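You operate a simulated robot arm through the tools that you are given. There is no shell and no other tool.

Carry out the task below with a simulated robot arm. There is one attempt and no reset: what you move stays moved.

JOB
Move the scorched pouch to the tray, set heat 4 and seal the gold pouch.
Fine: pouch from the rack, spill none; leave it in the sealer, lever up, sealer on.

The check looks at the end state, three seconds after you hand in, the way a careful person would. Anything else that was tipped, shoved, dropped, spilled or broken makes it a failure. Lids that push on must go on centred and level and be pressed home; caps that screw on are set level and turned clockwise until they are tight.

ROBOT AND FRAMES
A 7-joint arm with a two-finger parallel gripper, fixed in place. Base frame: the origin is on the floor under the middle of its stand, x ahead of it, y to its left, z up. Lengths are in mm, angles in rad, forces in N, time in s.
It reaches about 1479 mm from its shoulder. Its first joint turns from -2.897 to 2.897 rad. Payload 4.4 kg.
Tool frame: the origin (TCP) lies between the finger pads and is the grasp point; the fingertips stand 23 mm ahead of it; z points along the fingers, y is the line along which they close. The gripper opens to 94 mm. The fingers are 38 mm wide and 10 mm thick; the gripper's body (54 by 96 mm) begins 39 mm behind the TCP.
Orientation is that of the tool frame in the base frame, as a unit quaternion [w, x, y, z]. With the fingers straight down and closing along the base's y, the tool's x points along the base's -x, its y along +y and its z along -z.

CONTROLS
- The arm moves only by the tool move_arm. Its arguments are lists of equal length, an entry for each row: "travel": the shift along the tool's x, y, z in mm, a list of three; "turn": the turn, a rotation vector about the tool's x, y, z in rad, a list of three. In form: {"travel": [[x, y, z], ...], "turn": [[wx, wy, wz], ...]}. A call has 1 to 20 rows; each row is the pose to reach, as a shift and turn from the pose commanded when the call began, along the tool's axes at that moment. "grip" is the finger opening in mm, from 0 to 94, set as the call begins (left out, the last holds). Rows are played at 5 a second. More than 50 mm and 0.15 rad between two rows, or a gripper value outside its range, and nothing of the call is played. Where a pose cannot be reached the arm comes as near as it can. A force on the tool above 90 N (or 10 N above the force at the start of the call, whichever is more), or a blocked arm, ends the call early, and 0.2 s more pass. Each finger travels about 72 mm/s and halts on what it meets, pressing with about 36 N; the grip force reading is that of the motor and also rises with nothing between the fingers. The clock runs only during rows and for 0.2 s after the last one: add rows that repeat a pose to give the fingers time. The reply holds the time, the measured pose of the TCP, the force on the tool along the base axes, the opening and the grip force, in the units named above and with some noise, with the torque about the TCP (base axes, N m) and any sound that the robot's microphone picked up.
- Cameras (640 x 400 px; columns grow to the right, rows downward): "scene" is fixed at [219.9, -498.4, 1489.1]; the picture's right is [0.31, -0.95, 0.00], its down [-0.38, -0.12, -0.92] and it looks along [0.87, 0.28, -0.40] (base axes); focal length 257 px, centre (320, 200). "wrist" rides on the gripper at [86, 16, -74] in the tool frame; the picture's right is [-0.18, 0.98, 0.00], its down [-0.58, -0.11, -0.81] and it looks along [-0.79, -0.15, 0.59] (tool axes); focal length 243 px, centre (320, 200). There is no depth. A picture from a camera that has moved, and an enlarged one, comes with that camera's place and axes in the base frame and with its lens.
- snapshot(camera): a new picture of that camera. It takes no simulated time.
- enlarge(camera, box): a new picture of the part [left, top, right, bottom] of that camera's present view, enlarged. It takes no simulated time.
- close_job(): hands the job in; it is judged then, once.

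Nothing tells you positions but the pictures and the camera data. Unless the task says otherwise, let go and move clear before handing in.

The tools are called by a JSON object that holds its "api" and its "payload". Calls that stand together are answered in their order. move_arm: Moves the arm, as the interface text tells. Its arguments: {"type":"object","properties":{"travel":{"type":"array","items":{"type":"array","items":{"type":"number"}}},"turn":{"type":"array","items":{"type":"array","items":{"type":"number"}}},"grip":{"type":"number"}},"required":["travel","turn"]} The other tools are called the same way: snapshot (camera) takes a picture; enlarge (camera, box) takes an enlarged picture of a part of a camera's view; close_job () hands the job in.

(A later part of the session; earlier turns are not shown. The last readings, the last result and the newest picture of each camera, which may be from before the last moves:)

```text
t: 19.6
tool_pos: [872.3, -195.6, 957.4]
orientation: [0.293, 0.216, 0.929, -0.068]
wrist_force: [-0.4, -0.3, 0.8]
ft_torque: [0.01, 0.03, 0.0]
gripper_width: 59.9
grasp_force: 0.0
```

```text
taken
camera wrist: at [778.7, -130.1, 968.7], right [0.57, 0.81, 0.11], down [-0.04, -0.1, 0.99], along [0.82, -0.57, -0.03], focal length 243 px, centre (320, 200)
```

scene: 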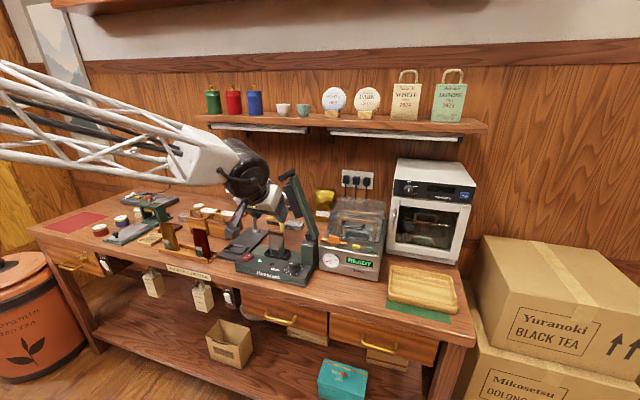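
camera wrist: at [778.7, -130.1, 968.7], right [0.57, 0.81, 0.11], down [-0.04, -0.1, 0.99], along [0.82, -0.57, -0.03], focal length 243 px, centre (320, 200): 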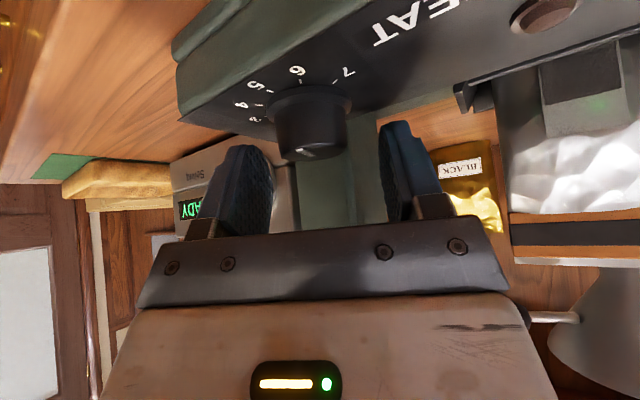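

{"api": "move_arm", "payload": {"travel": [[0, 0, 0], [0, 0, 0], [0, 0, 0]], "turn": [[0, 0, 0], [0, 0, 0], [0, 0, 0]], "grip": 20}}

{"api": "move_arm", "payload": {"travel": [[0, 0, 0], [0, 0, 0], [0, 0, 0], [0, 0, 0], [0, 0, 0], [0, 0, 0], [0, 0, 0], [0, 0, 0], [0, 0, 0]], "turn": [[-0.0657, 0, -0.0938], [-0.1315, 0, -0.1875], [-0.1972, 0, -0.2813], [-0.2629, 0, -0.375], [-0.3286, 0, -0.4688], [-0.3943, 0, -0.5625], [-0.46, 0, -0.6563], [-0.529, 0, -0.7545], [-0.529, 0, -0.7545]]}}

{"api": "move_arm", "payload": {"travel": [[0, 0, 0], [0, 0, 0], [0, 0, 0]], "turn": [[0, 0, 0], [0, 0, 0], [0, 0, 0]], "grip": 60}}

{"api": "move_arm", "payload": {"travel": [[-9, 0, -12.9], [-18.1, 0, -25.8], [-27.1, 0, -38.7], [-36.2, 0, -51.6], [-36.2, 0, -51.6]], "turn": [[0, 0, 0], [0, 0, 0], [0, 0, 0], [0, 0, 0], [0, 0, 0]]}}

{"api": "enlarge", "payload": {"camera": "wrist", "box": [220, 0, 420, 130]}}

```text
t: 20.4
tool_pos: [871.2, -195.8, 957.9]
orientation: [0.292, 0.217, 0.929, -0.068]
wrist_force: [-14.8, -25.5, 2.5]
ft_torque: [-0.77, 0.47, 0.07]
gripper_width: 36.4
grasp_force: 45.0
```

```text
t: 22.4
tool_pos: [872.1, -193.5, 958.4]
orientation: [0.294, -0.221, 0.927, 0.07]
wrist_force: [-25.8, 4.5, -0.1]
ft_torque: [-0.03, 0.45, -0.05]
gripper_width: 36.3
grasp_force: 44.7
```

```text
t: 23.2
tool_pos: [872.2, -194.1, 958.8]
orientation: [0.294, -0.22, 0.928, 0.07]
wrist_force: [0.6, -0.7, -0.4]
ft_torque: [-0.02, -0.01, 0.0]
gripper_width: 60.1
grasp_force: 0.0
```

```text
t: 24.4
tool_pos: [873.6, -194.6, 1021.3]
orientation: [0.293, -0.219, 0.928, 0.069]
wrist_force: [-0.2, 0.0, -0.7]
ft_torque: [-0.03, 0.0, 0.0]
gripper_width: 60.3
grasp_force: 0.1
```

```text
3.08 times, centred on (320, 65) of wrist
camera zoom: at [765.9, -230.6, 1032.7], right [-0.3, 0.95, 0.11], down [0.06, -0.09, 0.99], along [0.95, 0.31, -0.03], focal length 746 px, centre (320, 615)
```

zoom: 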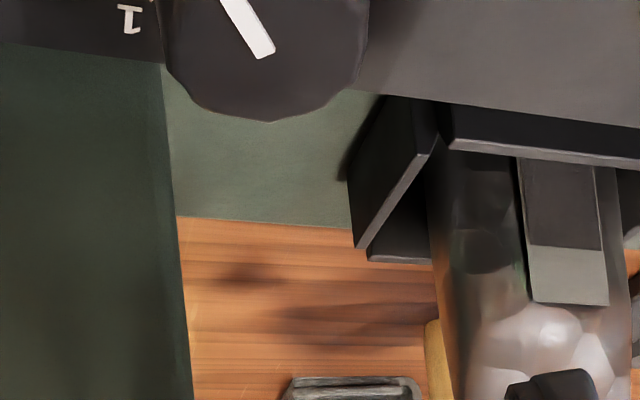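

The dial's pointer is now measured on 4. Next I swing back to face straight ahead and go to a pre-grasp position in front of the scorched pouch.

{"api": "move_arm", "payload": {"travel": [[-6.1, 25.7, -11], [-12.3, 51.4, -22], [-43.8, 68.9, -16.1], [-75.2, 86.4, -10.2], [-75.2, 86.4, -10.2]], "turn": [[0.0664, 0, 0.0947], [0.1328, 0, 0.1894], [0.1991, 0, 0.284], [0.2655, 0, 0.3787], [0.2655, 0, 0.3787]], "grip": 94}}

{"api": "snapshot", "payload": {"camera": "wrist"}}

{"api": "enlarge", "payload": {"camera": "scene", "box": [220, 160, 380, 290]}}

```text
t: 25.6
tool_pos: [885.5, -91.0, 1071.8]
orientation: [0.301, -0.001, 0.954, 0.0]
wrist_force: [-1.0, 0.3, 0.1]
ft_torque: [0.0, -0.04, 0.01]
gripper_width: 94.0
grasp_force: 0.2
```

```text
taken
camera wrist: at [772.5, -74.6, 1083.3], right [0.15, 0.98, 0.11], down [0.01, -0.11, 0.99], along [0.99, -0.15, -0.03], focal length 243 px, centre (320, 200)
```

wrist: 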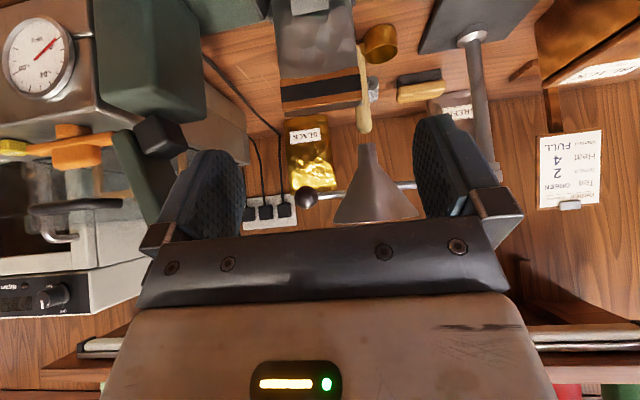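

```text
3.08 times, centred on (300, 225) of scene
camera zoom: at [219.9, -498.4, 1489.1], right [0.31, -0.95, 0.0], down [-0.38, -0.12, -0.92], along [0.87, 0.28, -0.4], focal length 791 px, centre (382, 123)
```

zoom: 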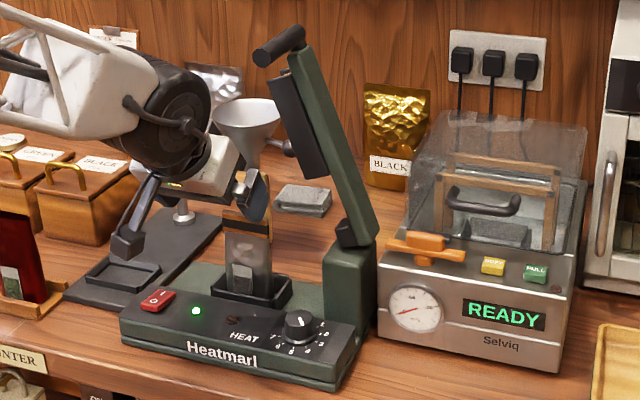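

{"api": "enlarge", "payload": {"camera": "scene", "box": [275, 245, 325, 290]}}

{"api": "enlarge", "payload": {"camera": "wrist", "box": [230, 0, 400, 125]}}

{"api": "enlarge", "payload": {"camera": "scene", "box": [250, 205, 310, 250]}}

```text
8.89 times, centred on (300, 268) of scene
camera zoom: at [219.9, -498.4, 1489.1], right [0.31, -0.95, 0.0], down [-0.38, -0.12, -0.92], along [0.87, 0.28, -0.4], focal length 2286 px, centre (498, -400)
```

zoom: 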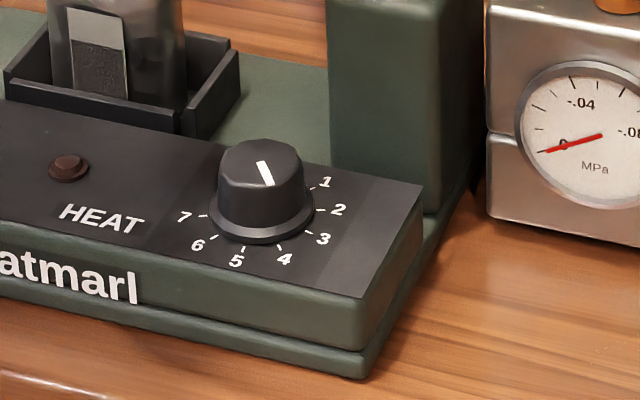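

```text
3.20 times, centred on (315, 62) of wrist
camera zoom: at [772.5, -74.6, 1083.3], right [0.15, 0.98, 0.11], down [0.01, -0.11, 0.99], along [0.99, -0.15, -0.03], focal length 776 px, centre (336, 640)
```

zoom: 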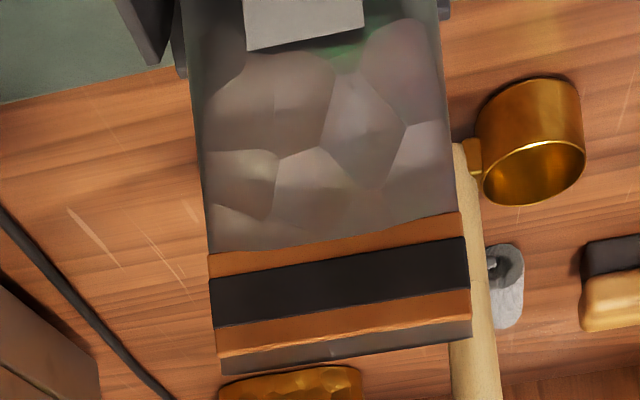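

```text
8.89 times, centred on (280, 228) of scene
camera zoom: at [219.9, -498.4, 1489.1], right [0.31, -0.95, 0.0], down [-0.38, -0.12, -0.92], along [0.87, 0.28, -0.4], focal length 2286 px, centre (676, -44)
```

zoom: 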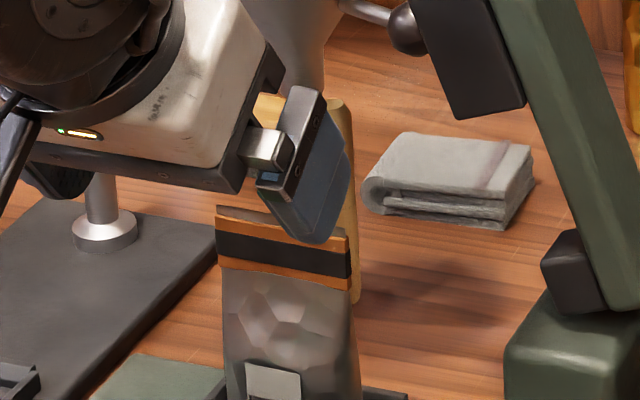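

The dial reads 4. The scorched pouch's mouth is centred near (952, -93, 1011), 61 mm wide. Now I move the open fingers in around it.

{"api": "move_arm", "payload": {"travel": [[0, -0.8, 28], [0, -1.6, 56], [-0.3, -2.4, 84], [-0.5, -2.4, 100], [-0.5, -2.4, 115.3], [-0.5, -2.4, 115.3]], "turn": [[0, 0, 0], [0, 0, 0], [0, 0, 0], [0, 0, 0], [0, 0, 0], [0, 0, 0]], "grip": 94}}

{"api": "snapshot", "payload": {"camera": "wrist"}}

{"api": "enlarge", "payload": {"camera": "scene", "box": [250, 195, 320, 250]}}

```text
t: 27.0
tool_pos: [951.5, -92.4, 979.6]
orientation: [0.302, -0.001, 0.953, 0.001]
wrist_force: [0.0, 0.7, -0.8]
ft_torque: [-0.02, 0.01, 0.01]
gripper_width: 93.9
grasp_force: 0.0
```

```text
taken
camera wrist: at [838.3, -77.2, 990.3], right [0.15, 0.98, 0.11], down [0.01, -0.11, 0.99], along [0.99, -0.15, -0.03], focal length 243 px, centre (320, 200)
```

wrist: 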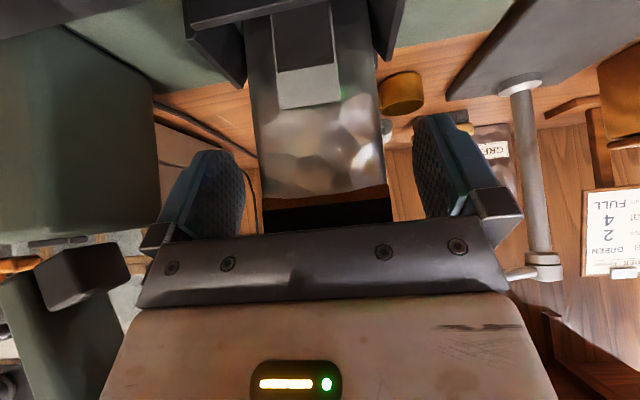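

```text
7.27 times, centred on (285, 222) of scene
camera zoom: at [219.9, -498.4, 1489.1], right [0.31, -0.95, 0.0], down [-0.38, -0.12, -0.92], along [0.87, 0.28, -0.4], focal length 1870 px, centre (574, 36)
```

zoom: 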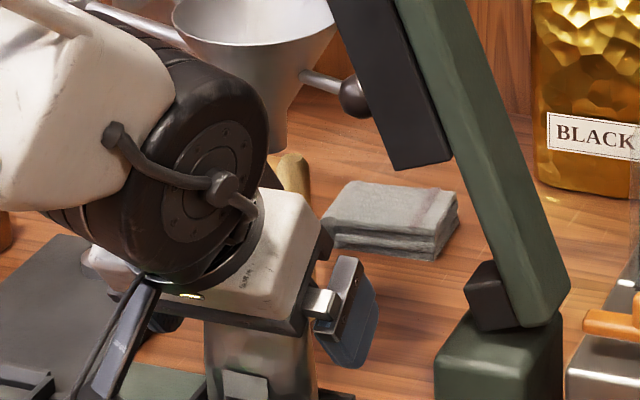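

{"api": "move_arm", "payload": {"travel": [[0, 0, 0], [0, 0, 0], [0, 0, 0], [0, 0, 0]], "turn": [[0, 0, 0], [0, 0, 0], [0, 0, 0], [0, 0, 0]], "grip": 52}}

{"api": "snapshot", "payload": {"camera": "wrist"}}

```text
t: 28.0
tool_pos: [950.0, -92.5, 978.7]
orientation: [0.302, -0.001, 0.953, 0.0]
wrist_force: [-0.2, 0.2, 0.0]
ft_torque: [-0.01, -0.02, -0.01]
gripper_width: 58.8
grasp_force: 35.9
```

```text
taken
camera wrist: at [838.1, -77.1, 990.3], right [0.15, 0.98, 0.11], down [0.01, -0.11, 0.99], along [0.99, -0.15, -0.03], focal length 243 px, centre (320, 200)
```

wrist: 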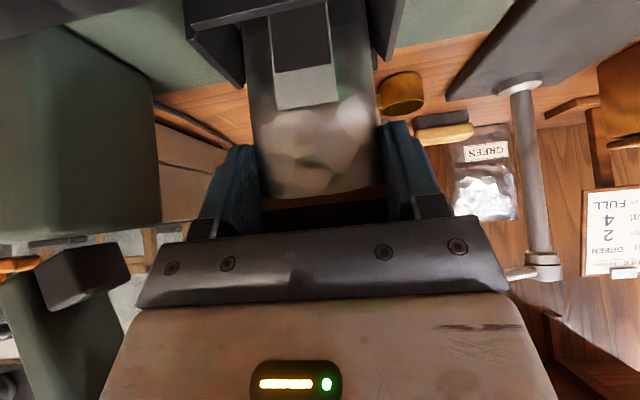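

{"api": "move_arm", "payload": {"travel": [[-5.7, 0, -8.2], [-11.5, 0, -16.4], [-17.2, 0, -24.6], [-25.8, 0, -36.8], [-25.8, 0, -36.8]], "turn": [[0, 0, 0], [0, 0, 0], [0, 0, 0], [0, 0, 0], [0, 0, 0]]}}

{"api": "snapshot", "payload": {"camera": "wrist"}}

{"api": "enlarge", "payload": {"camera": "scene", "box": [220, 180, 340, 270]}}

```text
t: 29.2
tool_pos: [949.9, -94.1, 1022.9]
orientation: [0.3, -0.001, 0.954, 0.0]
wrist_force: [0.7, 0.4, -0.1]
ft_torque: [-0.01, 0.0, 0.0]
gripper_width: 58.5
grasp_force: 36.1
```

```text
taken
camera wrist: at [838.1, -77.4, 1034.2], right [0.15, 0.98, 0.11], down [0.01, -0.11, 0.99], along [0.99, -0.15, -0.03], focal length 243 px, centre (320, 200)
```

wrist: 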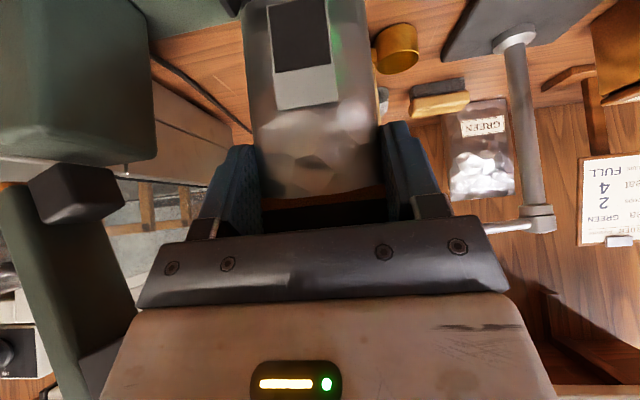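

```text
4.44 times, centred on (280, 225) of scene
camera zoom: at [219.9, -498.4, 1489.1], right [0.31, -0.95, 0.0], down [-0.38, -0.12, -0.92], along [0.87, 0.28, -0.4], focal length 1143 px, centre (498, 89)
```

zoom: 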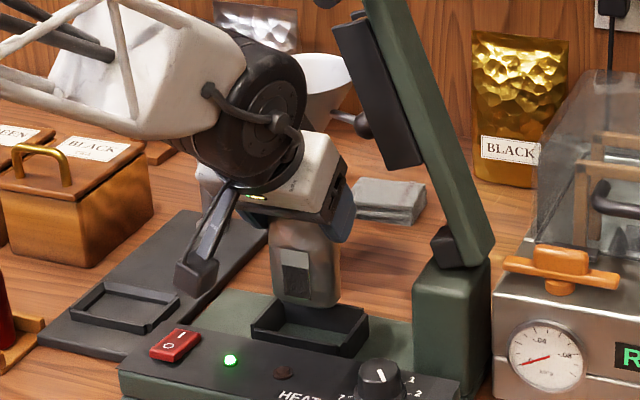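

The pouch is out of the holder and hangs upright. I'll back it out toward the robot, then carry it in front of the bench over to the tray.

{"api": "move_arm", "payload": {"travel": [[5, 0, -19], [10.2, 0, -37.7], [34.4, 0, -72.9], [71.2, 0, -98.8], [108, 0, -124.6], [144.9, 0, -150.4], [144.9, 0, -150.4]], "turn": [[0, 0, 0], [0, 0, 0], [0, 0, 0], [0, 0, 0], [0, 0, 0], [0, 0, 0], [0, 0, 0]]}}

{"api": "move_arm", "payload": {"travel": [[0, -40, 0], [0, -80, 0], [0, -120, 0], [0, -160, 0], [0, -200, 0], [0, -240, 0], [0, -280, 0], [0, -320, 0], [0, -360, 0], [0, -400, 0], [0, -440, 0], [0, -475, 0], [0, -475, 0]], "turn": [[0, 0, 0], [0, 0, 0], [0, 0, 0], [0, 0, 0], [0, 0, 0], [0, 0, 0], [0, 0, 0], [0, 0, 0], [0, 0, 0], [0, 0, 0], [0, 0, 0], [0, 0, 0], [0, 0, 0]]}}

{"api": "snapshot", "payload": {"camera": "wrist"}}

{"api": "snapshot", "payload": {"camera": "scene"}}

```text
t: 30.8
tool_pos: [747.2, -95.7, 1061.5]
orientation: [0.302, 0.0, 0.953, 0.0]
wrist_force: [-0.4, -0.2, 0.3]
ft_torque: [0.0, 0.0, 0.01]
gripper_width: 58.7
grasp_force: 35.5
```

```text
t: 33.6
tool_pos: [745.3, -570.7, 1063.7]
orientation: [0.302, -0.001, 0.953, 0.0]
wrist_force: [-0.4, -0.6, 0.0]
ft_torque: [0.01, 0.02, -0.04]
gripper_width: 58.5
grasp_force: 36.5
```

```text
taken
camera wrist: at [632.3, -554.8, 1075.2], right [0.15, 0.98, 0.11], down [0.01, -0.11, 0.99], along [0.99, -0.15, -0.03], focal length 243 px, centre (320, 200)
```

wrist: 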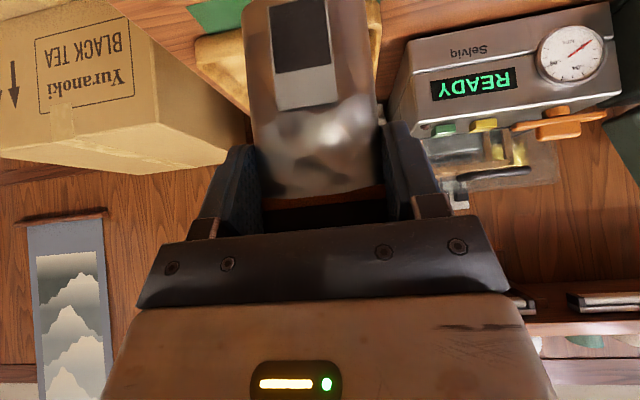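

```text
taken
```

scene: 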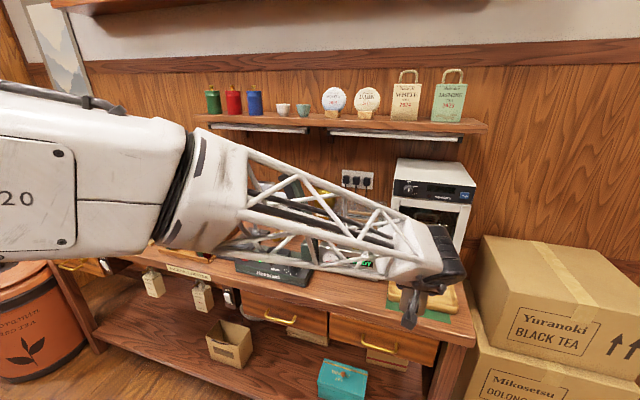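

{"api": "move_arm", "payload": {"travel": [[-29, -7.4, 20.3], [-57.9, -14.9, 40.6], [-86.9, -22.3, 60.9], [-115.8, -29.8, 81.2], [-144.8, -37.2, 101.5], [-144.8, -37.2, 101.5]], "turn": [[0, 0, 0], [0, 0, 0], [0, 0, 0], [0, 0, 0], [0, 0, 0], [0, 0, 0]]}}

{"api": "snapshot", "payload": {"camera": "wrist"}}

{"api": "enlarge", "payload": {"camera": "scene", "box": [350, 200, 490, 320]}}

```text
t: 35.0
tool_pos: [923.0, -609.3, 1063.0]
orientation: [0.301, -0.001, 0.954, 0.001]
wrist_force: [-0.3, -0.4, -0.6]
ft_torque: [-0.04, 0.02, 0.02]
gripper_width: 58.6
grasp_force: 36.1
```

```text
taken
camera wrist: at [811.2, -593.3, 1073.6], right [0.15, 0.98, 0.11], down [0.01, -0.11, 0.99], along [0.99, -0.15, -0.03], focal length 243 px, centre (320, 200)
```

wrist: 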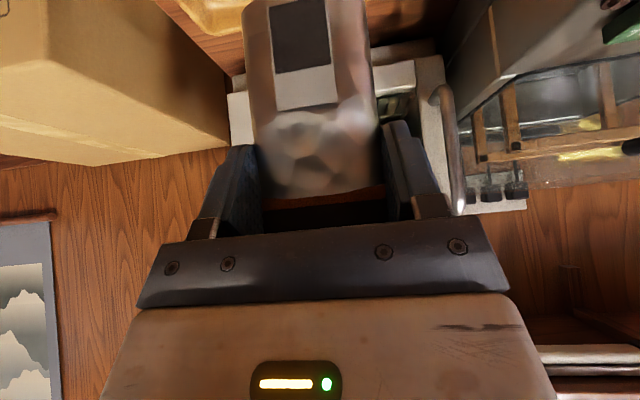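

```text
3.33 times, centred on (420, 260) of scene
camera zoom: at [219.9, -498.4, 1489.1], right [0.31, -0.95, 0.0], down [-0.38, -0.12, -0.92], along [0.87, 0.28, -0.4], focal length 857 px, centre (-13, 0)
```

zoom: 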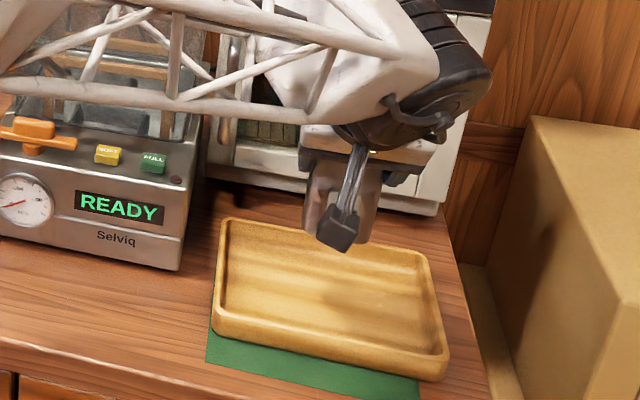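

{"api": "move_arm", "payload": {"travel": [[8.9, 0, 12.7], [17.8, 0, 25.4], [26.7, 0, 38.1], [35.6, 0, 50.8], [35.6, 0, 50.8]], "turn": [[0, 0, 0], [0, 0, 0], [0, 0, 0], [0, 0, 0], [0, 0, 0]]}}

{"api": "snapshot", "payload": {"camera": "wrist"}}

{"api": "enlarge", "payload": {"camera": "scene", "box": [370, 220, 490, 320]}}

```text
t: 36.2
tool_pos: [922.5, -607.1, 1000.8]
orientation: [0.301, -0.001, 0.954, 0.001]
wrist_force: [0.0, 0.5, -0.1]
ft_torque: [-0.01, -0.01, -0.01]
gripper_width: 58.3
grasp_force: 35.8
```

```text
taken
camera wrist: at [810.4, -590.7, 1012.0], right [0.15, 0.98, 0.11], down [0.01, -0.11, 0.99], along [0.99, -0.15, -0.03], focal length 243 px, centre (320, 200)
```

wrist: 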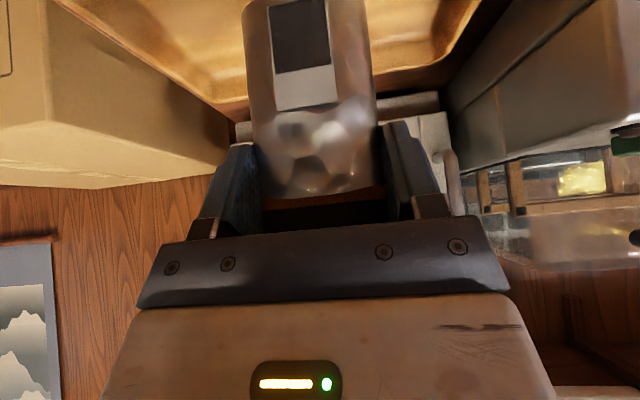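

```text
4.00 times, centred on (430, 270) of scene
camera zoom: at [219.9, -498.4, 1489.1], right [0.31, -0.95, 0.0], down [-0.38, -0.12, -0.92], along [0.87, 0.28, -0.4], focal length 1028 px, centre (-120, -80)
```

zoom: 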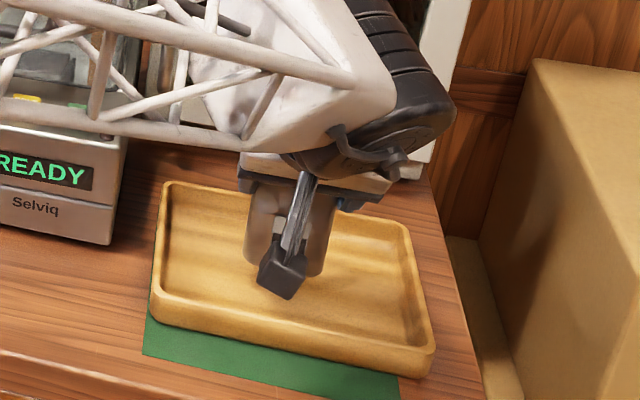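

{"api": "move_arm", "payload": {"travel": [[2.9, 0, 4.1], [5.7, 0, 8.2], [5.7, 0, 8.2]], "turn": [[0, 0, 0], [0, 0, 0], [0, 0, 0]]}}

{"api": "move_arm", "payload": {"travel": [[1.15, 0, 1.64], [2.3, 0, 3.3], [2.3, 0, 3.3]], "turn": [[0, 0, 0], [0, 0, 0], [0, 0, 0]]}}

{"api": "enlarge", "payload": {"camera": "scene", "box": [370, 220, 490, 320]}}

{"api": "snapshot", "payload": {"camera": "wrist"}}

```text
t: 37.0
tool_pos: [924.0, -606.9, 992.6]
orientation: [0.302, -0.001, 0.953, 0.0]
wrist_force: [0.6, 0.4, -0.3]
ft_torque: [-0.01, 0.0, -0.01]
gripper_width: 58.4
grasp_force: 36.1
```

```text
t: 37.8
tool_pos: [923.8, -607.1, 987.2]
orientation: [0.302, -0.001, 0.953, 0.001]
wrist_force: [0.5, -0.9, -0.1]
ft_torque: [0.0, 0.03, -0.01]
gripper_width: 58.4
grasp_force: 36.2
```

```text
4.00 times, centred on (430, 270) of scene
camera zoom: at [219.9, -498.4, 1489.1], right [0.31, -0.95, 0.0], down [-0.38, -0.12, -0.92], along [0.87, 0.28, -0.4], focal length 1028 px, centre (-120, -80)
```

zoom: 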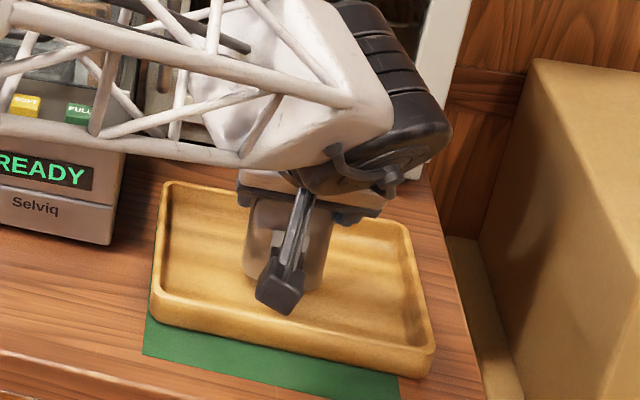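

```text
taken
camera wrist: at [810.7, -591.6, 999.0], right [0.15, 0.98, 0.11], down [0.01, -0.11, 0.99], along [0.99, -0.15, -0.03], focal length 243 px, centre (320, 200)
```

wrist: 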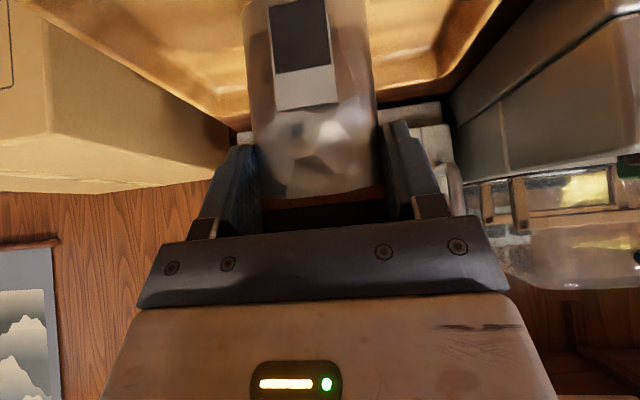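

{"api": "move_arm", "payload": {"travel": [[1.15, 0, 1.64], [1.7, 0, 2.46], [1.7, 0, 2.46]], "turn": [[0, 0, 0], [0, 0, 0], [0, 0, 0]]}}

{"api": "move_arm", "payload": {"travel": [[1.15, 0, 1.64], [1.15, 0, 1.64]], "turn": [[0, 0, 0], [0, 0, 0]]}}

{"api": "move_arm", "payload": {"travel": [[1.15, 0, 1.64], [1.15, 0, 1.64]], "turn": [[0, 0, 0], [0, 0, 0]]}}

```text
t: 38.6
tool_pos: [923.9, -607.7, 983.8]
orientation: [0.302, 0.0, 0.953, 0.0]
wrist_force: [-0.3, 0.3, -1.5]
ft_torque: [-0.01, -0.05, -0.02]
gripper_width: 58.6
grasp_force: 36.3
```

```text
t: 39.2
tool_pos: [923.5, -607.9, 982.3]
orientation: [0.302, 0.0, 0.953, 0.0]
wrist_force: [-0.2, 0.4, -0.7]
ft_torque: [-0.01, -0.01, 0.02]
gripper_width: 58.5
grasp_force: 36.1
```

```text
t: 39.8
tool_pos: [923.8, -606.2, 979.6]
orientation: [0.301, 0.0, 0.954, 0.0]
wrist_force: [-0.4, -0.5, 0.0]
ft_torque: [0.01, -0.01, 0.01]
gripper_width: 58.7
grasp_force: 36.4
```

{"api": "move_arm", "payload": {"travel": [[1.15, 0, 1.64], [1.15, 0, 1.64]], "turn": [[0, 0, 0], [0, 0, 0]]}}

{"api": "move_arm", "payload": {"travel": [[1.15, 0, 1.64], [1.15, 0, 1.64]], "turn": [[0, 0, 0], [0, 0, 0]]}}

{"api": "move_arm", "payload": {"travel": [[1.15, 0, 1.64], [1.15, 0, 1.64]], "turn": [[0, 0, 0], [0, 0, 0]]}}

{"api": "enlarge", "payload": {"camera": "scene", "box": [400, 250, 470, 310]}}

```text
t: 40.4
tool_pos: [924.7, -606.5, 978.2]
orientation: [0.302, 0.0, 0.953, 0.0]
wrist_force: [-0.1, -0.1, -0.6]
ft_torque: [0.0, -0.04, 0.03]
gripper_width: 58.5
grasp_force: 35.6
```

```text
t: 41.0
tool_pos: [923.4, -607.6, 976.7]
orientation: [0.302, 0.0, 0.953, 0.0]
wrist_force: [-0.5, -1.1, -0.2]
ft_torque: [-0.01, -0.02, -0.01]
gripper_width: 58.3
grasp_force: 35.4
```

```text
t: 41.6
tool_pos: [923.5, -606.1, 975.2]
orientation: [0.301, 0.0, 0.954, 0.001]
wrist_force: [0.0, -0.1, -1.1]
ft_torque: [0.0, 0.02, 0.04]
gripper_width: 58.6
grasp_force: 35.7
```

```text
6.67 times, centred on (435, 280) of scene
camera zoom: at [219.9, -498.4, 1489.1], right [0.31, -0.95, 0.0], down [-0.38, -0.12, -0.92], along [0.87, 0.28, -0.4], focal length 1714 px, centre (-447, -333)
```

zoom: 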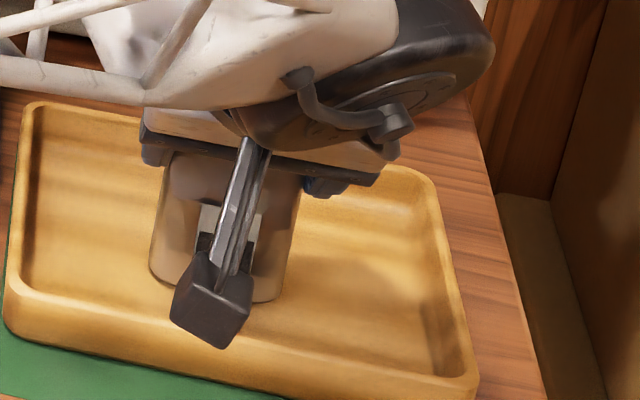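

{"api": "move_arm", "payload": {"travel": [[1.15, 0, 1.64], [1.15, 0, 1.64]], "turn": [[0, 0, 0], [0, 0, 0]]}}

{"api": "move_arm", "payload": {"travel": [[1.15, 0, 1.64], [1.15, 0, 1.64]], "turn": [[0, 0, 0], [0, 0, 0]]}}

{"api": "move_arm", "payload": {"travel": [[1.15, 0, 1.64], [1.15, 0, 1.64]], "turn": [[0, 0, 0], [0, 0, 0]]}}

{"api": "snapshot", "payload": {"camera": "wrist"}}

```text
t: 42.2
tool_pos: [923.2, -607.5, 972.3]
orientation: [0.302, -0.001, 0.953, 0.001]
wrist_force: [0.1, -0.3, 2.2]
ft_torque: [-0.02, 0.01, -0.01]
gripper_width: 58.7
grasp_force: 35.5
```

```text
t: 42.8
tool_pos: [924.0, -607.0, 972.8]
orientation: [0.303, -0.002, 0.953, 0.001]
wrist_force: [0.7, 0.7, 13.0]
ft_torque: [0.08, -0.08, -0.01]
gripper_width: 58.6
grasp_force: 36.9
```

```text
t: 43.4
tool_pos: [923.4, -605.4, 971.0]
orientation: [0.303, 0.0, 0.953, -0.001]
wrist_force: [2.0, -1.8, 28.3]
ft_torque: [-0.06, -0.13, 0.02]
gripper_width: 59.0
grasp_force: 35.9
```

```text
taken
camera wrist: at [811.1, -590.4, 982.4], right [0.15, 0.98, 0.1], down [0.01, -0.11, 0.99], along [0.99, -0.15, -0.03], focal length 243 px, centre (320, 200)
```

wrist: 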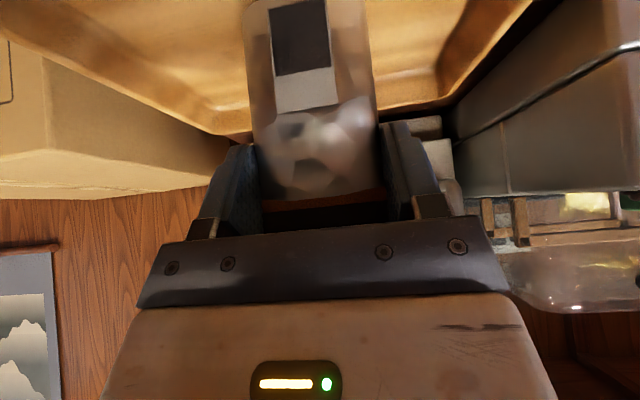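

Contact felt at TCP z≈972. I relieve the pressure and open the fingers.

{"api": "move_arm", "payload": {"travel": [[-1, 0, -1.4], [-1.6, 0, -2.3], [-1.6, 0, -2.3]], "turn": [[0, 0, 0], [0, 0, 0], [0, 0, 0]]}}

{"api": "move_arm", "payload": {"travel": [[0, 0, 0], [0, 0, 0], [0, 0, 0], [0, 0, 0]], "turn": [[0, 0, 0], [0, 0, 0], [0, 0, 0], [0, 0, 0]], "grip": 80}}

{"api": "snapshot", "payload": {"camera": "wrist"}}

{"api": "enlarge", "payload": {"camera": "scene", "box": [400, 250, 470, 310]}}

```text
t: 44.2
tool_pos: [923.6, -605.1, 970.8]
orientation: [0.301, 0.0, 0.954, 0.0]
wrist_force: [0.9, -0.7, 18.0]
ft_torque: [-0.02, -0.06, 0.01]
gripper_width: 58.5
grasp_force: 35.9
```

```text
t: 45.2
tool_pos: [925.3, -606.5, 971.4]
orientation: [0.301, 0.0, 0.954, 0.0]
wrist_force: [-0.3, 0.6, -0.1]
ft_torque: [-0.01, 0.0, 0.0]
gripper_width: 79.9
grasp_force: 0.0
```

```text
taken
camera wrist: at [810.6, -590.1, 982.6], right [0.15, 0.98, 0.11], down [0.01, -0.11, 0.99], along [0.99, -0.15, -0.03], focal length 243 px, centre (320, 200)
```

wrist: 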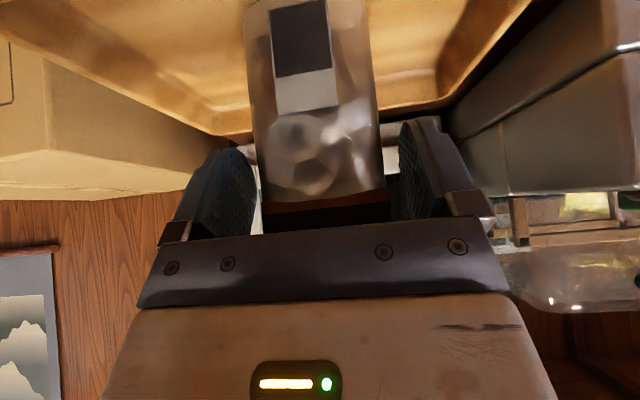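

```text
6.67 times, centred on (435, 280) of scene
camera zoom: at [219.9, -498.4, 1489.1], right [0.31, -0.95, 0.0], down [-0.38, -0.12, -0.92], along [0.87, 0.28, -0.4], focal length 1714 px, centre (-447, -333)
```

zoom: 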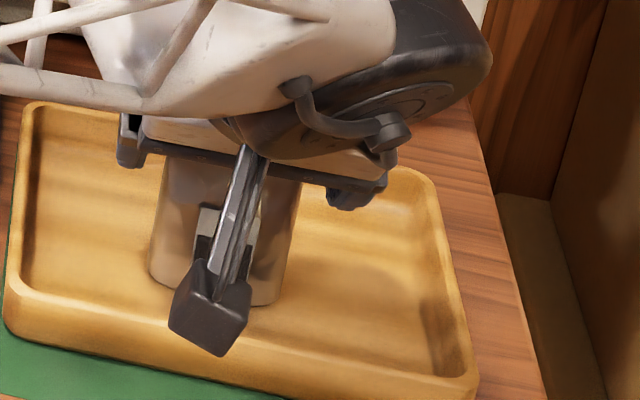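

It stands upright in the tray. I open fully and withdraw along the tool axis.

{"api": "move_arm", "payload": {"travel": [[0, 0, 0], [0, 0, -10], [0, 0, -30], [0, 0, -60], [0, 0, -95], [0, 0, -130], [0, 0, -130]], "turn": [[0, 0, 0], [0, 0, 0], [0, 0, 0], [0, 0, 0], [0, 0, 0], [0, 0, 0], [0, 0, 0]], "grip": 94}}

{"api": "snapshot", "payload": {"camera": "wrist"}}

{"api": "enlarge", "payload": {"camera": "scene", "box": [370, 220, 490, 320]}}

```text
t: 46.8
tool_pos: [848.8, -607.2, 1078.4]
orientation: [0.301, 0.0, 0.954, 0.0]
wrist_force: [0.2, 0.3, -0.2]
ft_torque: [0.01, -0.02, 0.01]
gripper_width: 94.2
grasp_force: 0.0
```

```text
taken
camera wrist: at [737.1, -590.8, 1090.1], right [0.15, 0.98, 0.11], down [0.01, -0.11, 0.99], along [0.99, -0.15, -0.03], focal length 243 px, centre (320, 200)
```

wrist: 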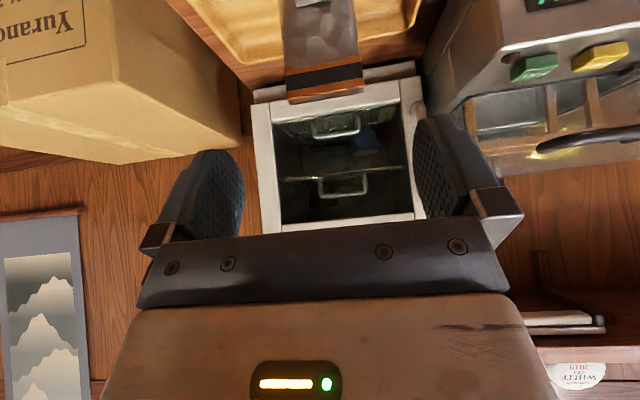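

```text
4.00 times, centred on (430, 270) of scene
camera zoom: at [219.9, -498.4, 1489.1], right [0.31, -0.95, 0.0], down [-0.38, -0.12, -0.92], along [0.87, 0.28, -0.4], focal length 1028 px, centre (-120, -80)
```

zoom: 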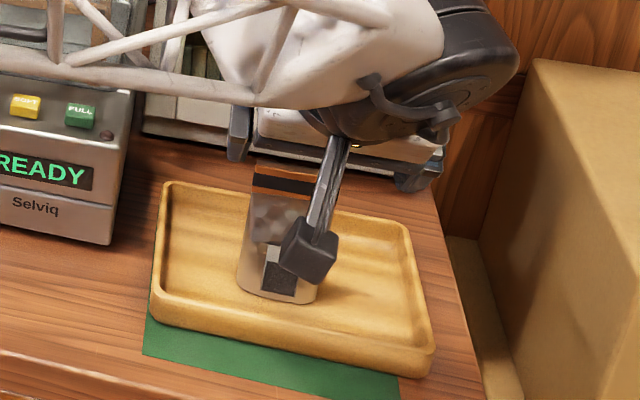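

The scorched pouch stands squarely in the tray. Next I back away and carry the empty hand in front of the bench over to the rack, where the gold pouch's mouth is near (867, 331, 1012).

{"api": "move_arm", "payload": {"travel": [[31.5, 0, -30.6], [62.9, 0, -61.2], [94.4, 0, -91.8], [94.4, 40, -91.8], [94.4, 85, -91.8], [94.4, 130, -91.8], [94.4, 175, -91.8], [94.4, 220, -91.8], [94.4, 265, -91.8], [94.4, 310, -91.8], [94.4, 355, -91.8], [94.4, 400, -91.8], [94.4, 445, -91.8], [94.4, 490, -91.8], [94.4, 535, -91.8], [94.4, 580, -91.8], [94.4, 600, -91.8]], "turn": [[0, 0, 0], [0, 0, 0], [0, 0, 0], [0, 0, 0], [0, 0, 0], [0, 0, 0], [0, 0, 0], [0, 0, 0], [0, 0, 0], [0, 0, 0], [0, 0, 0], [0, 0, 0], [0, 0, 0], [0, 0, 0], [0, 0, 0], [0, 0, 0], [0, 0, 0]], "grip": 86}}

{"api": "move_arm", "payload": {"travel": [[0, 40, 0], [0, 85, 0], [0, 130, 0], [0, 175, 0], [0, 220, 0], [0, 265, 0], [0, 310, 0], [0, 338, 0], [0, 338, 0]], "turn": [[0, 0, 0], [0, 0, 0], [0, 0, 0], [0, 0, 0], [0, 0, 0], [0, 0, 0], [0, 0, 0], [0, 0, 0], [0, 0, 0]]}}

{"api": "snapshot", "payload": {"camera": "wrist"}}

{"api": "snapshot", "payload": {"camera": "scene"}}

```text
t: 50.4
tool_pos: [718.7, -9.2, 1098.9]
orientation: [0.301, -0.001, 0.954, 0.0]
wrist_force: [-0.6, 0.7, -0.2]
ft_torque: [0.0, -0.03, 0.02]
gripper_width: 86.0
grasp_force: 0.2
```

```text
t: 52.4
tool_pos: [716.6, 330.7, 1098.6]
orientation: [0.301, 0.0, 0.954, 0.0]
wrist_force: [0.1, -0.4, -0.7]
ft_torque: [0.03, 0.01, 0.0]
gripper_width: 86.1
grasp_force: 0.0
```

```text
taken
camera wrist: at [605.1, 346.7, 1110.7], right [0.15, 0.98, 0.11], down [0.01, -0.11, 0.99], along [0.99, -0.15, -0.03], focal length 243 px, centre (320, 200)
```

wrist: 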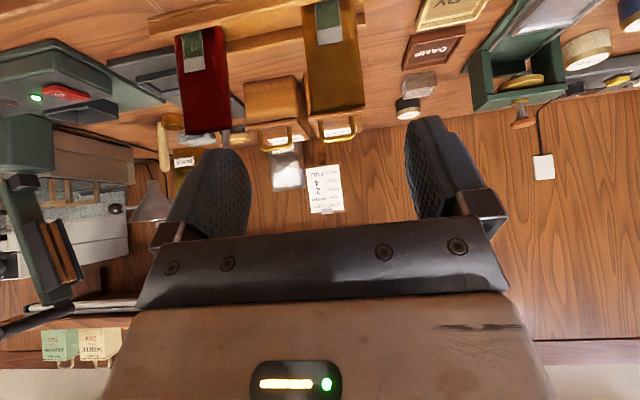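

```text
taken
```

scene: 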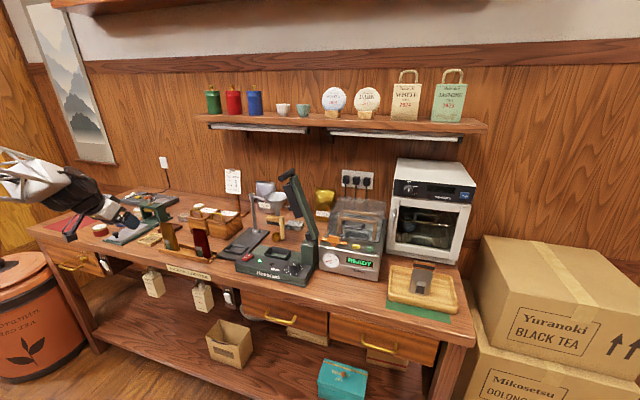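

{"api": "enlarge", "payload": {"camera": "wrist", "box": [160, 0, 400, 150]}}

{"api": "enlarge", "payload": {"camera": "scene", "box": [385, 255, 465, 315]}}

{"api": "enlarge", "payload": {"camera": "scene", "box": [140, 205, 220, 265]}}

{"api": "enlarge", "payload": {"camera": "scene", "box": [240, 220, 330, 290]}}

```text
2.67 times, centred on (280, 75) of wrist
camera zoom: at [605.1, 346.7, 1110.7], right [0.15, 0.98, 0.11], down [0.01, -0.11, 0.99], along [0.99, -0.15, -0.03], focal length 647 px, centre (427, 533)
```

zoom: 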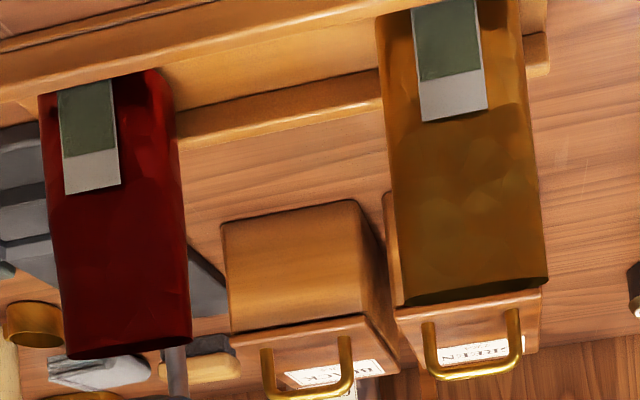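

```text
6.67 times, centred on (425, 285) of scene
camera zoom: at [219.9, -498.4, 1489.1], right [0.31, -0.95, 0.0], down [-0.38, -0.12, -0.92], along [0.87, 0.28, -0.4], focal length 1714 px, centre (-380, -367)
```

zoom: 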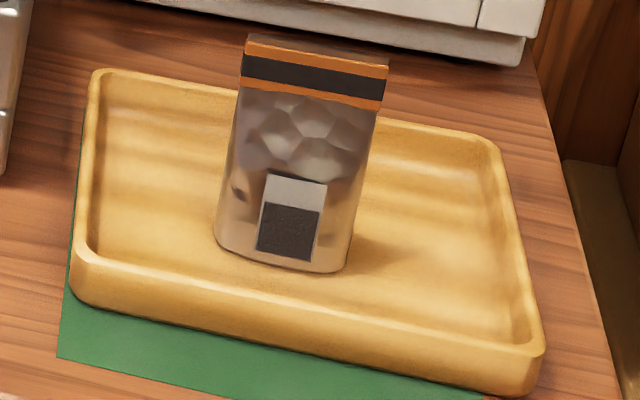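

```text
6.67 times, centred on (180, 235) of scene
camera zoom: at [219.9, -498.4, 1489.1], right [0.31, -0.95, 0.0], down [-0.38, -0.12, -0.92], along [0.87, 0.28, -0.4], focal length 1714 px, centre (1253, -33)
```

zoom: 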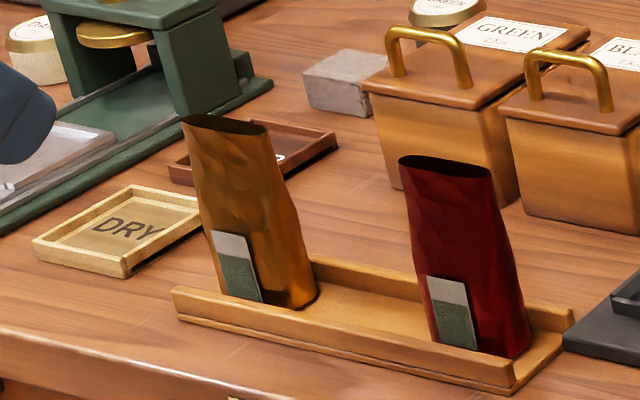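

```text
5.71 times, centred on (285, 255) of scene
camera zoom: at [219.9, -498.4, 1489.1], right [0.31, -0.95, 0.0], down [-0.38, -0.12, -0.92], along [0.87, 0.28, -0.4], focal length 1469 px, centre (520, -114)
```

zoom: 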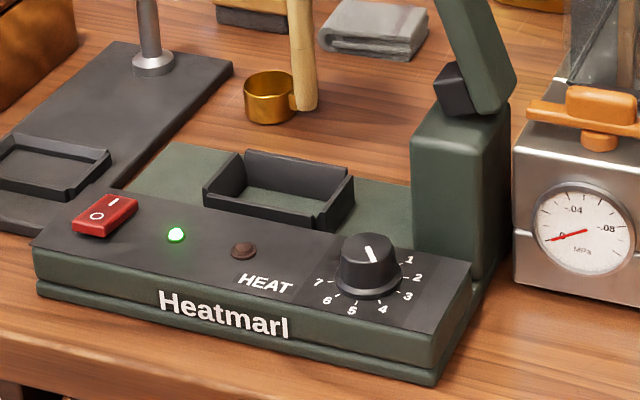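

The scorched pouch and the dial look right. The gold pouch's mouth is centred at about (869, 337, 1007), 59 mm wide along y. I move to the pre-grasp pose along the tool axis.

{"api": "move_arm", "payload": {"travel": [[-17.3, 2.1, 23.2], [-34.7, 4.2, 46.5], [-52, 6.3, 69.7], [-52, 6.3, 69.7]], "turn": [[0, 0, 0], [0, 0, 0], [0, 0, 0], [0, 0, 0]], "grip": 88}}

{"api": "snapshot", "payload": {"camera": "wrist"}}

{"api": "enlarge", "payload": {"camera": "wrist", "box": [230, 0, 420, 120]}}

```text
t: 53.4
tool_pos: [802.3, 336.4, 1072.0]
orientation: [0.301, -0.001, 0.954, 0.0]
wrist_force: [-0.4, 0.8, -0.6]
ft_torque: [0.03, 0.0, -0.04]
gripper_width: 88.0
grasp_force: 0.1
```

```text
taken
camera wrist: at [687.9, 352.9, 1083.0], right [0.15, 0.98, 0.11], down [0.01, -0.11, 0.99], along [0.99, -0.15, -0.03], focal length 243 px, centre (320, 200)
```

wrist: 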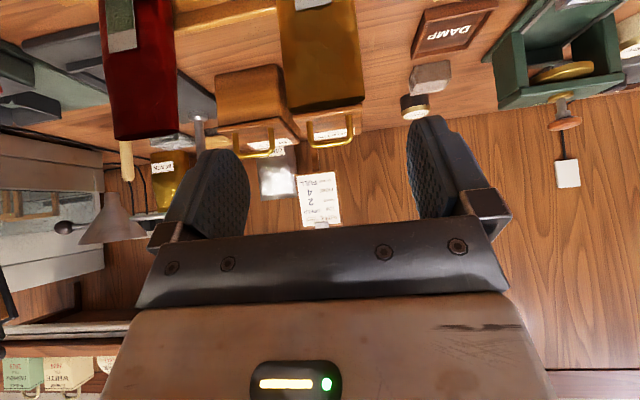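

```text
3.33 times, centred on (325, 60) of wrist
camera zoom: at [687.9, 352.9, 1083.0], right [0.15, 0.98, 0.11], down [0.01, -0.11, 0.99], along [0.99, -0.15, -0.03], focal length 809 px, centre (303, 667)
```

zoom: 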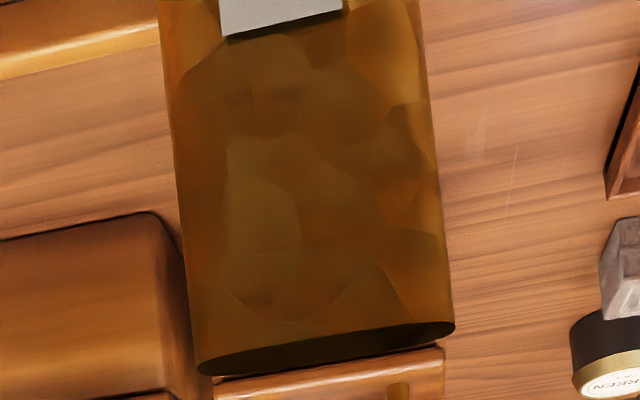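

{"api": "move_arm", "payload": {"travel": [[0, 0.5, 30], [0, 1.1, 60], [-0.1, 1.1, 85], [-0.1, 1.1, 105], [-0.1, 1.1, 119.5], [-0.1, 1.1, 119.5]], "turn": [[0, 0, 0], [0, 0, 0], [0, 0, 0], [0, 0, 0], [0, 0, 0], [0, 0, 0]]}}

{"api": "snapshot", "payload": {"camera": "wrist"}}

{"api": "enlarge", "payload": {"camera": "scene", "box": [120, 195, 220, 265]}}

```text
t: 54.8
tool_pos: [868.9, 338.1, 974.1]
orientation: [0.302, -0.001, 0.953, 0.0]
wrist_force: [0.2, 0.1, 0.7]
ft_torque: [0.01, -0.02, 0.05]
gripper_width: 88.1
grasp_force: 0.0
```

```text
taken
camera wrist: at [756.0, 354.6, 985.5], right [0.15, 0.98, 0.11], down [0.01, -0.11, 0.99], along [0.99, -0.15, -0.03], focal length 243 px, centre (320, 200)
```

wrist: 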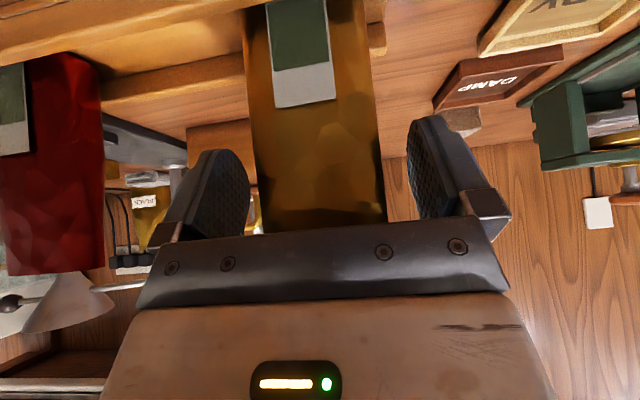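

```text
5.71 times, centred on (170, 230) of scene
camera zoom: at [219.9, -498.4, 1489.1], right [0.31, -0.95, 0.0], down [-0.38, -0.12, -0.92], along [0.87, 0.28, -0.4], focal length 1469 px, centre (1177, 29)
```

zoom: 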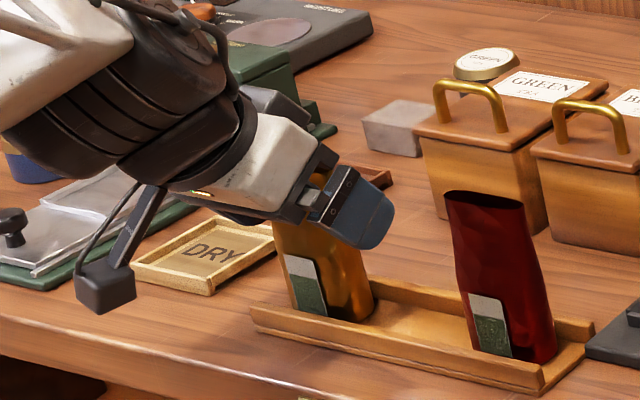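

{"api": "move_arm", "payload": {"travel": [[0, 0, 0], [0, 0, 0]], "turn": [[0, 0, 0], [0, 0, 0]], "grip": 66}}

{"api": "move_arm", "payload": {"travel": [[0, 0, 0], [0, 0, 0], [0, 0, 0]], "turn": [[0, 0, 0], [0, 0, 0], [0, 0, 0]], "grip": 54}}

{"api": "snapshot", "payload": {"camera": "wrist"}}

```text
t: 55.4
tool_pos: [868.7, 338.6, 974.6]
orientation: [0.301, 0.0, 0.953, 0.0]
wrist_force: [-0.1, 0.3, 0.0]
ft_torque: [0.0, -0.02, -0.01]
gripper_width: 66.0
grasp_force: 0.0
```

```text
t: 56.2
tool_pos: [870.1, 339.7, 974.3]
orientation: [0.302, 0.0, 0.953, 0.0]
wrist_force: [0.4, 0.4, 1.0]
ft_torque: [-0.01, -0.01, 0.01]
gripper_width: 58.6
grasp_force: 35.9
```

```text
taken
camera wrist: at [755.9, 354.6, 985.5], right [0.15, 0.98, 0.11], down [0.01, -0.11, 0.99], along [0.99, -0.15, -0.03], focal length 243 px, centre (320, 200)
```

wrist: 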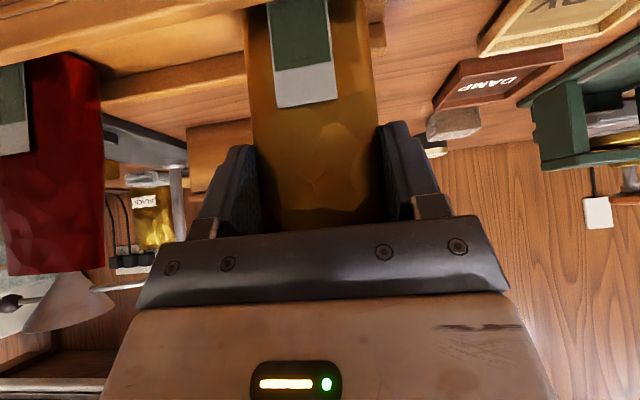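

{"api": "move_arm", "payload": {"travel": [[-3.4, 0, -4.9], [-8, 0, -11.5], [-14.3, 0, -20.5], [-20.7, 0, -29.5], [-27, 0, -38.5], [-33, 0, -47.1], [-37.3, 0, -53.2], [-40.2, 0, -57.3], [-40.2, 0, -57.3]], "turn": [[0, 0, 0], [0, 0, 0], [0, 0, 0], [0, 0, 0], [0, 0, 0], [0, 0, 0], [0, 0, 0], [0, 0, 0], [0, 0, 0]]}}

{"api": "snapshot", "payload": {"camera": "wrist"}}

{"api": "enlarge", "payload": {"camera": "scene", "box": [120, 180, 220, 265]}}

```text
t: 58.2
tool_pos: [866.8, 338.2, 1044.0]
orientation: [0.301, 0.0, 0.954, 0.0]
wrist_force: [-0.2, 0.1, 0.5]
ft_torque: [0.01, -0.01, 0.01]
gripper_width: 58.4
grasp_force: 36.2
```

```text
taken
camera wrist: at [755.7, 354.9, 1055.1], right [0.15, 0.98, 0.11], down [0.01, -0.11, 0.99], along [0.99, -0.15, -0.03], focal length 243 px, centre (320, 200)
```

wrist: 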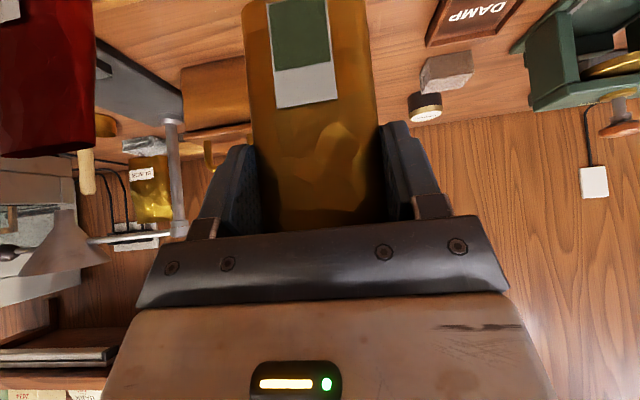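

```text
4.71 times, centred on (170, 222) of scene
camera zoom: at [219.9, -498.4, 1489.1], right [0.31, -0.95, 0.0], down [-0.38, -0.12, -0.92], along [0.87, 0.28, -0.4], focal length 1210 px, centre (1026, 94)
```

zoom: 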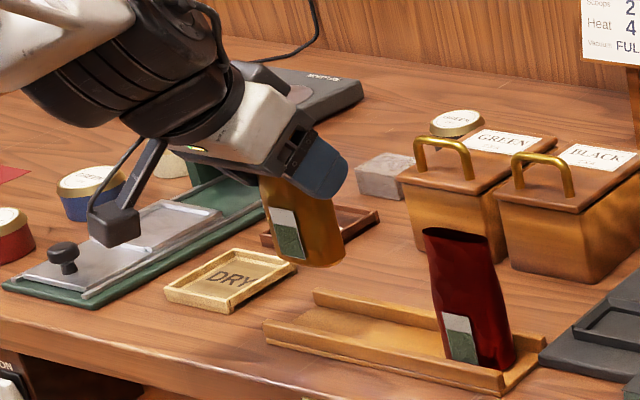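

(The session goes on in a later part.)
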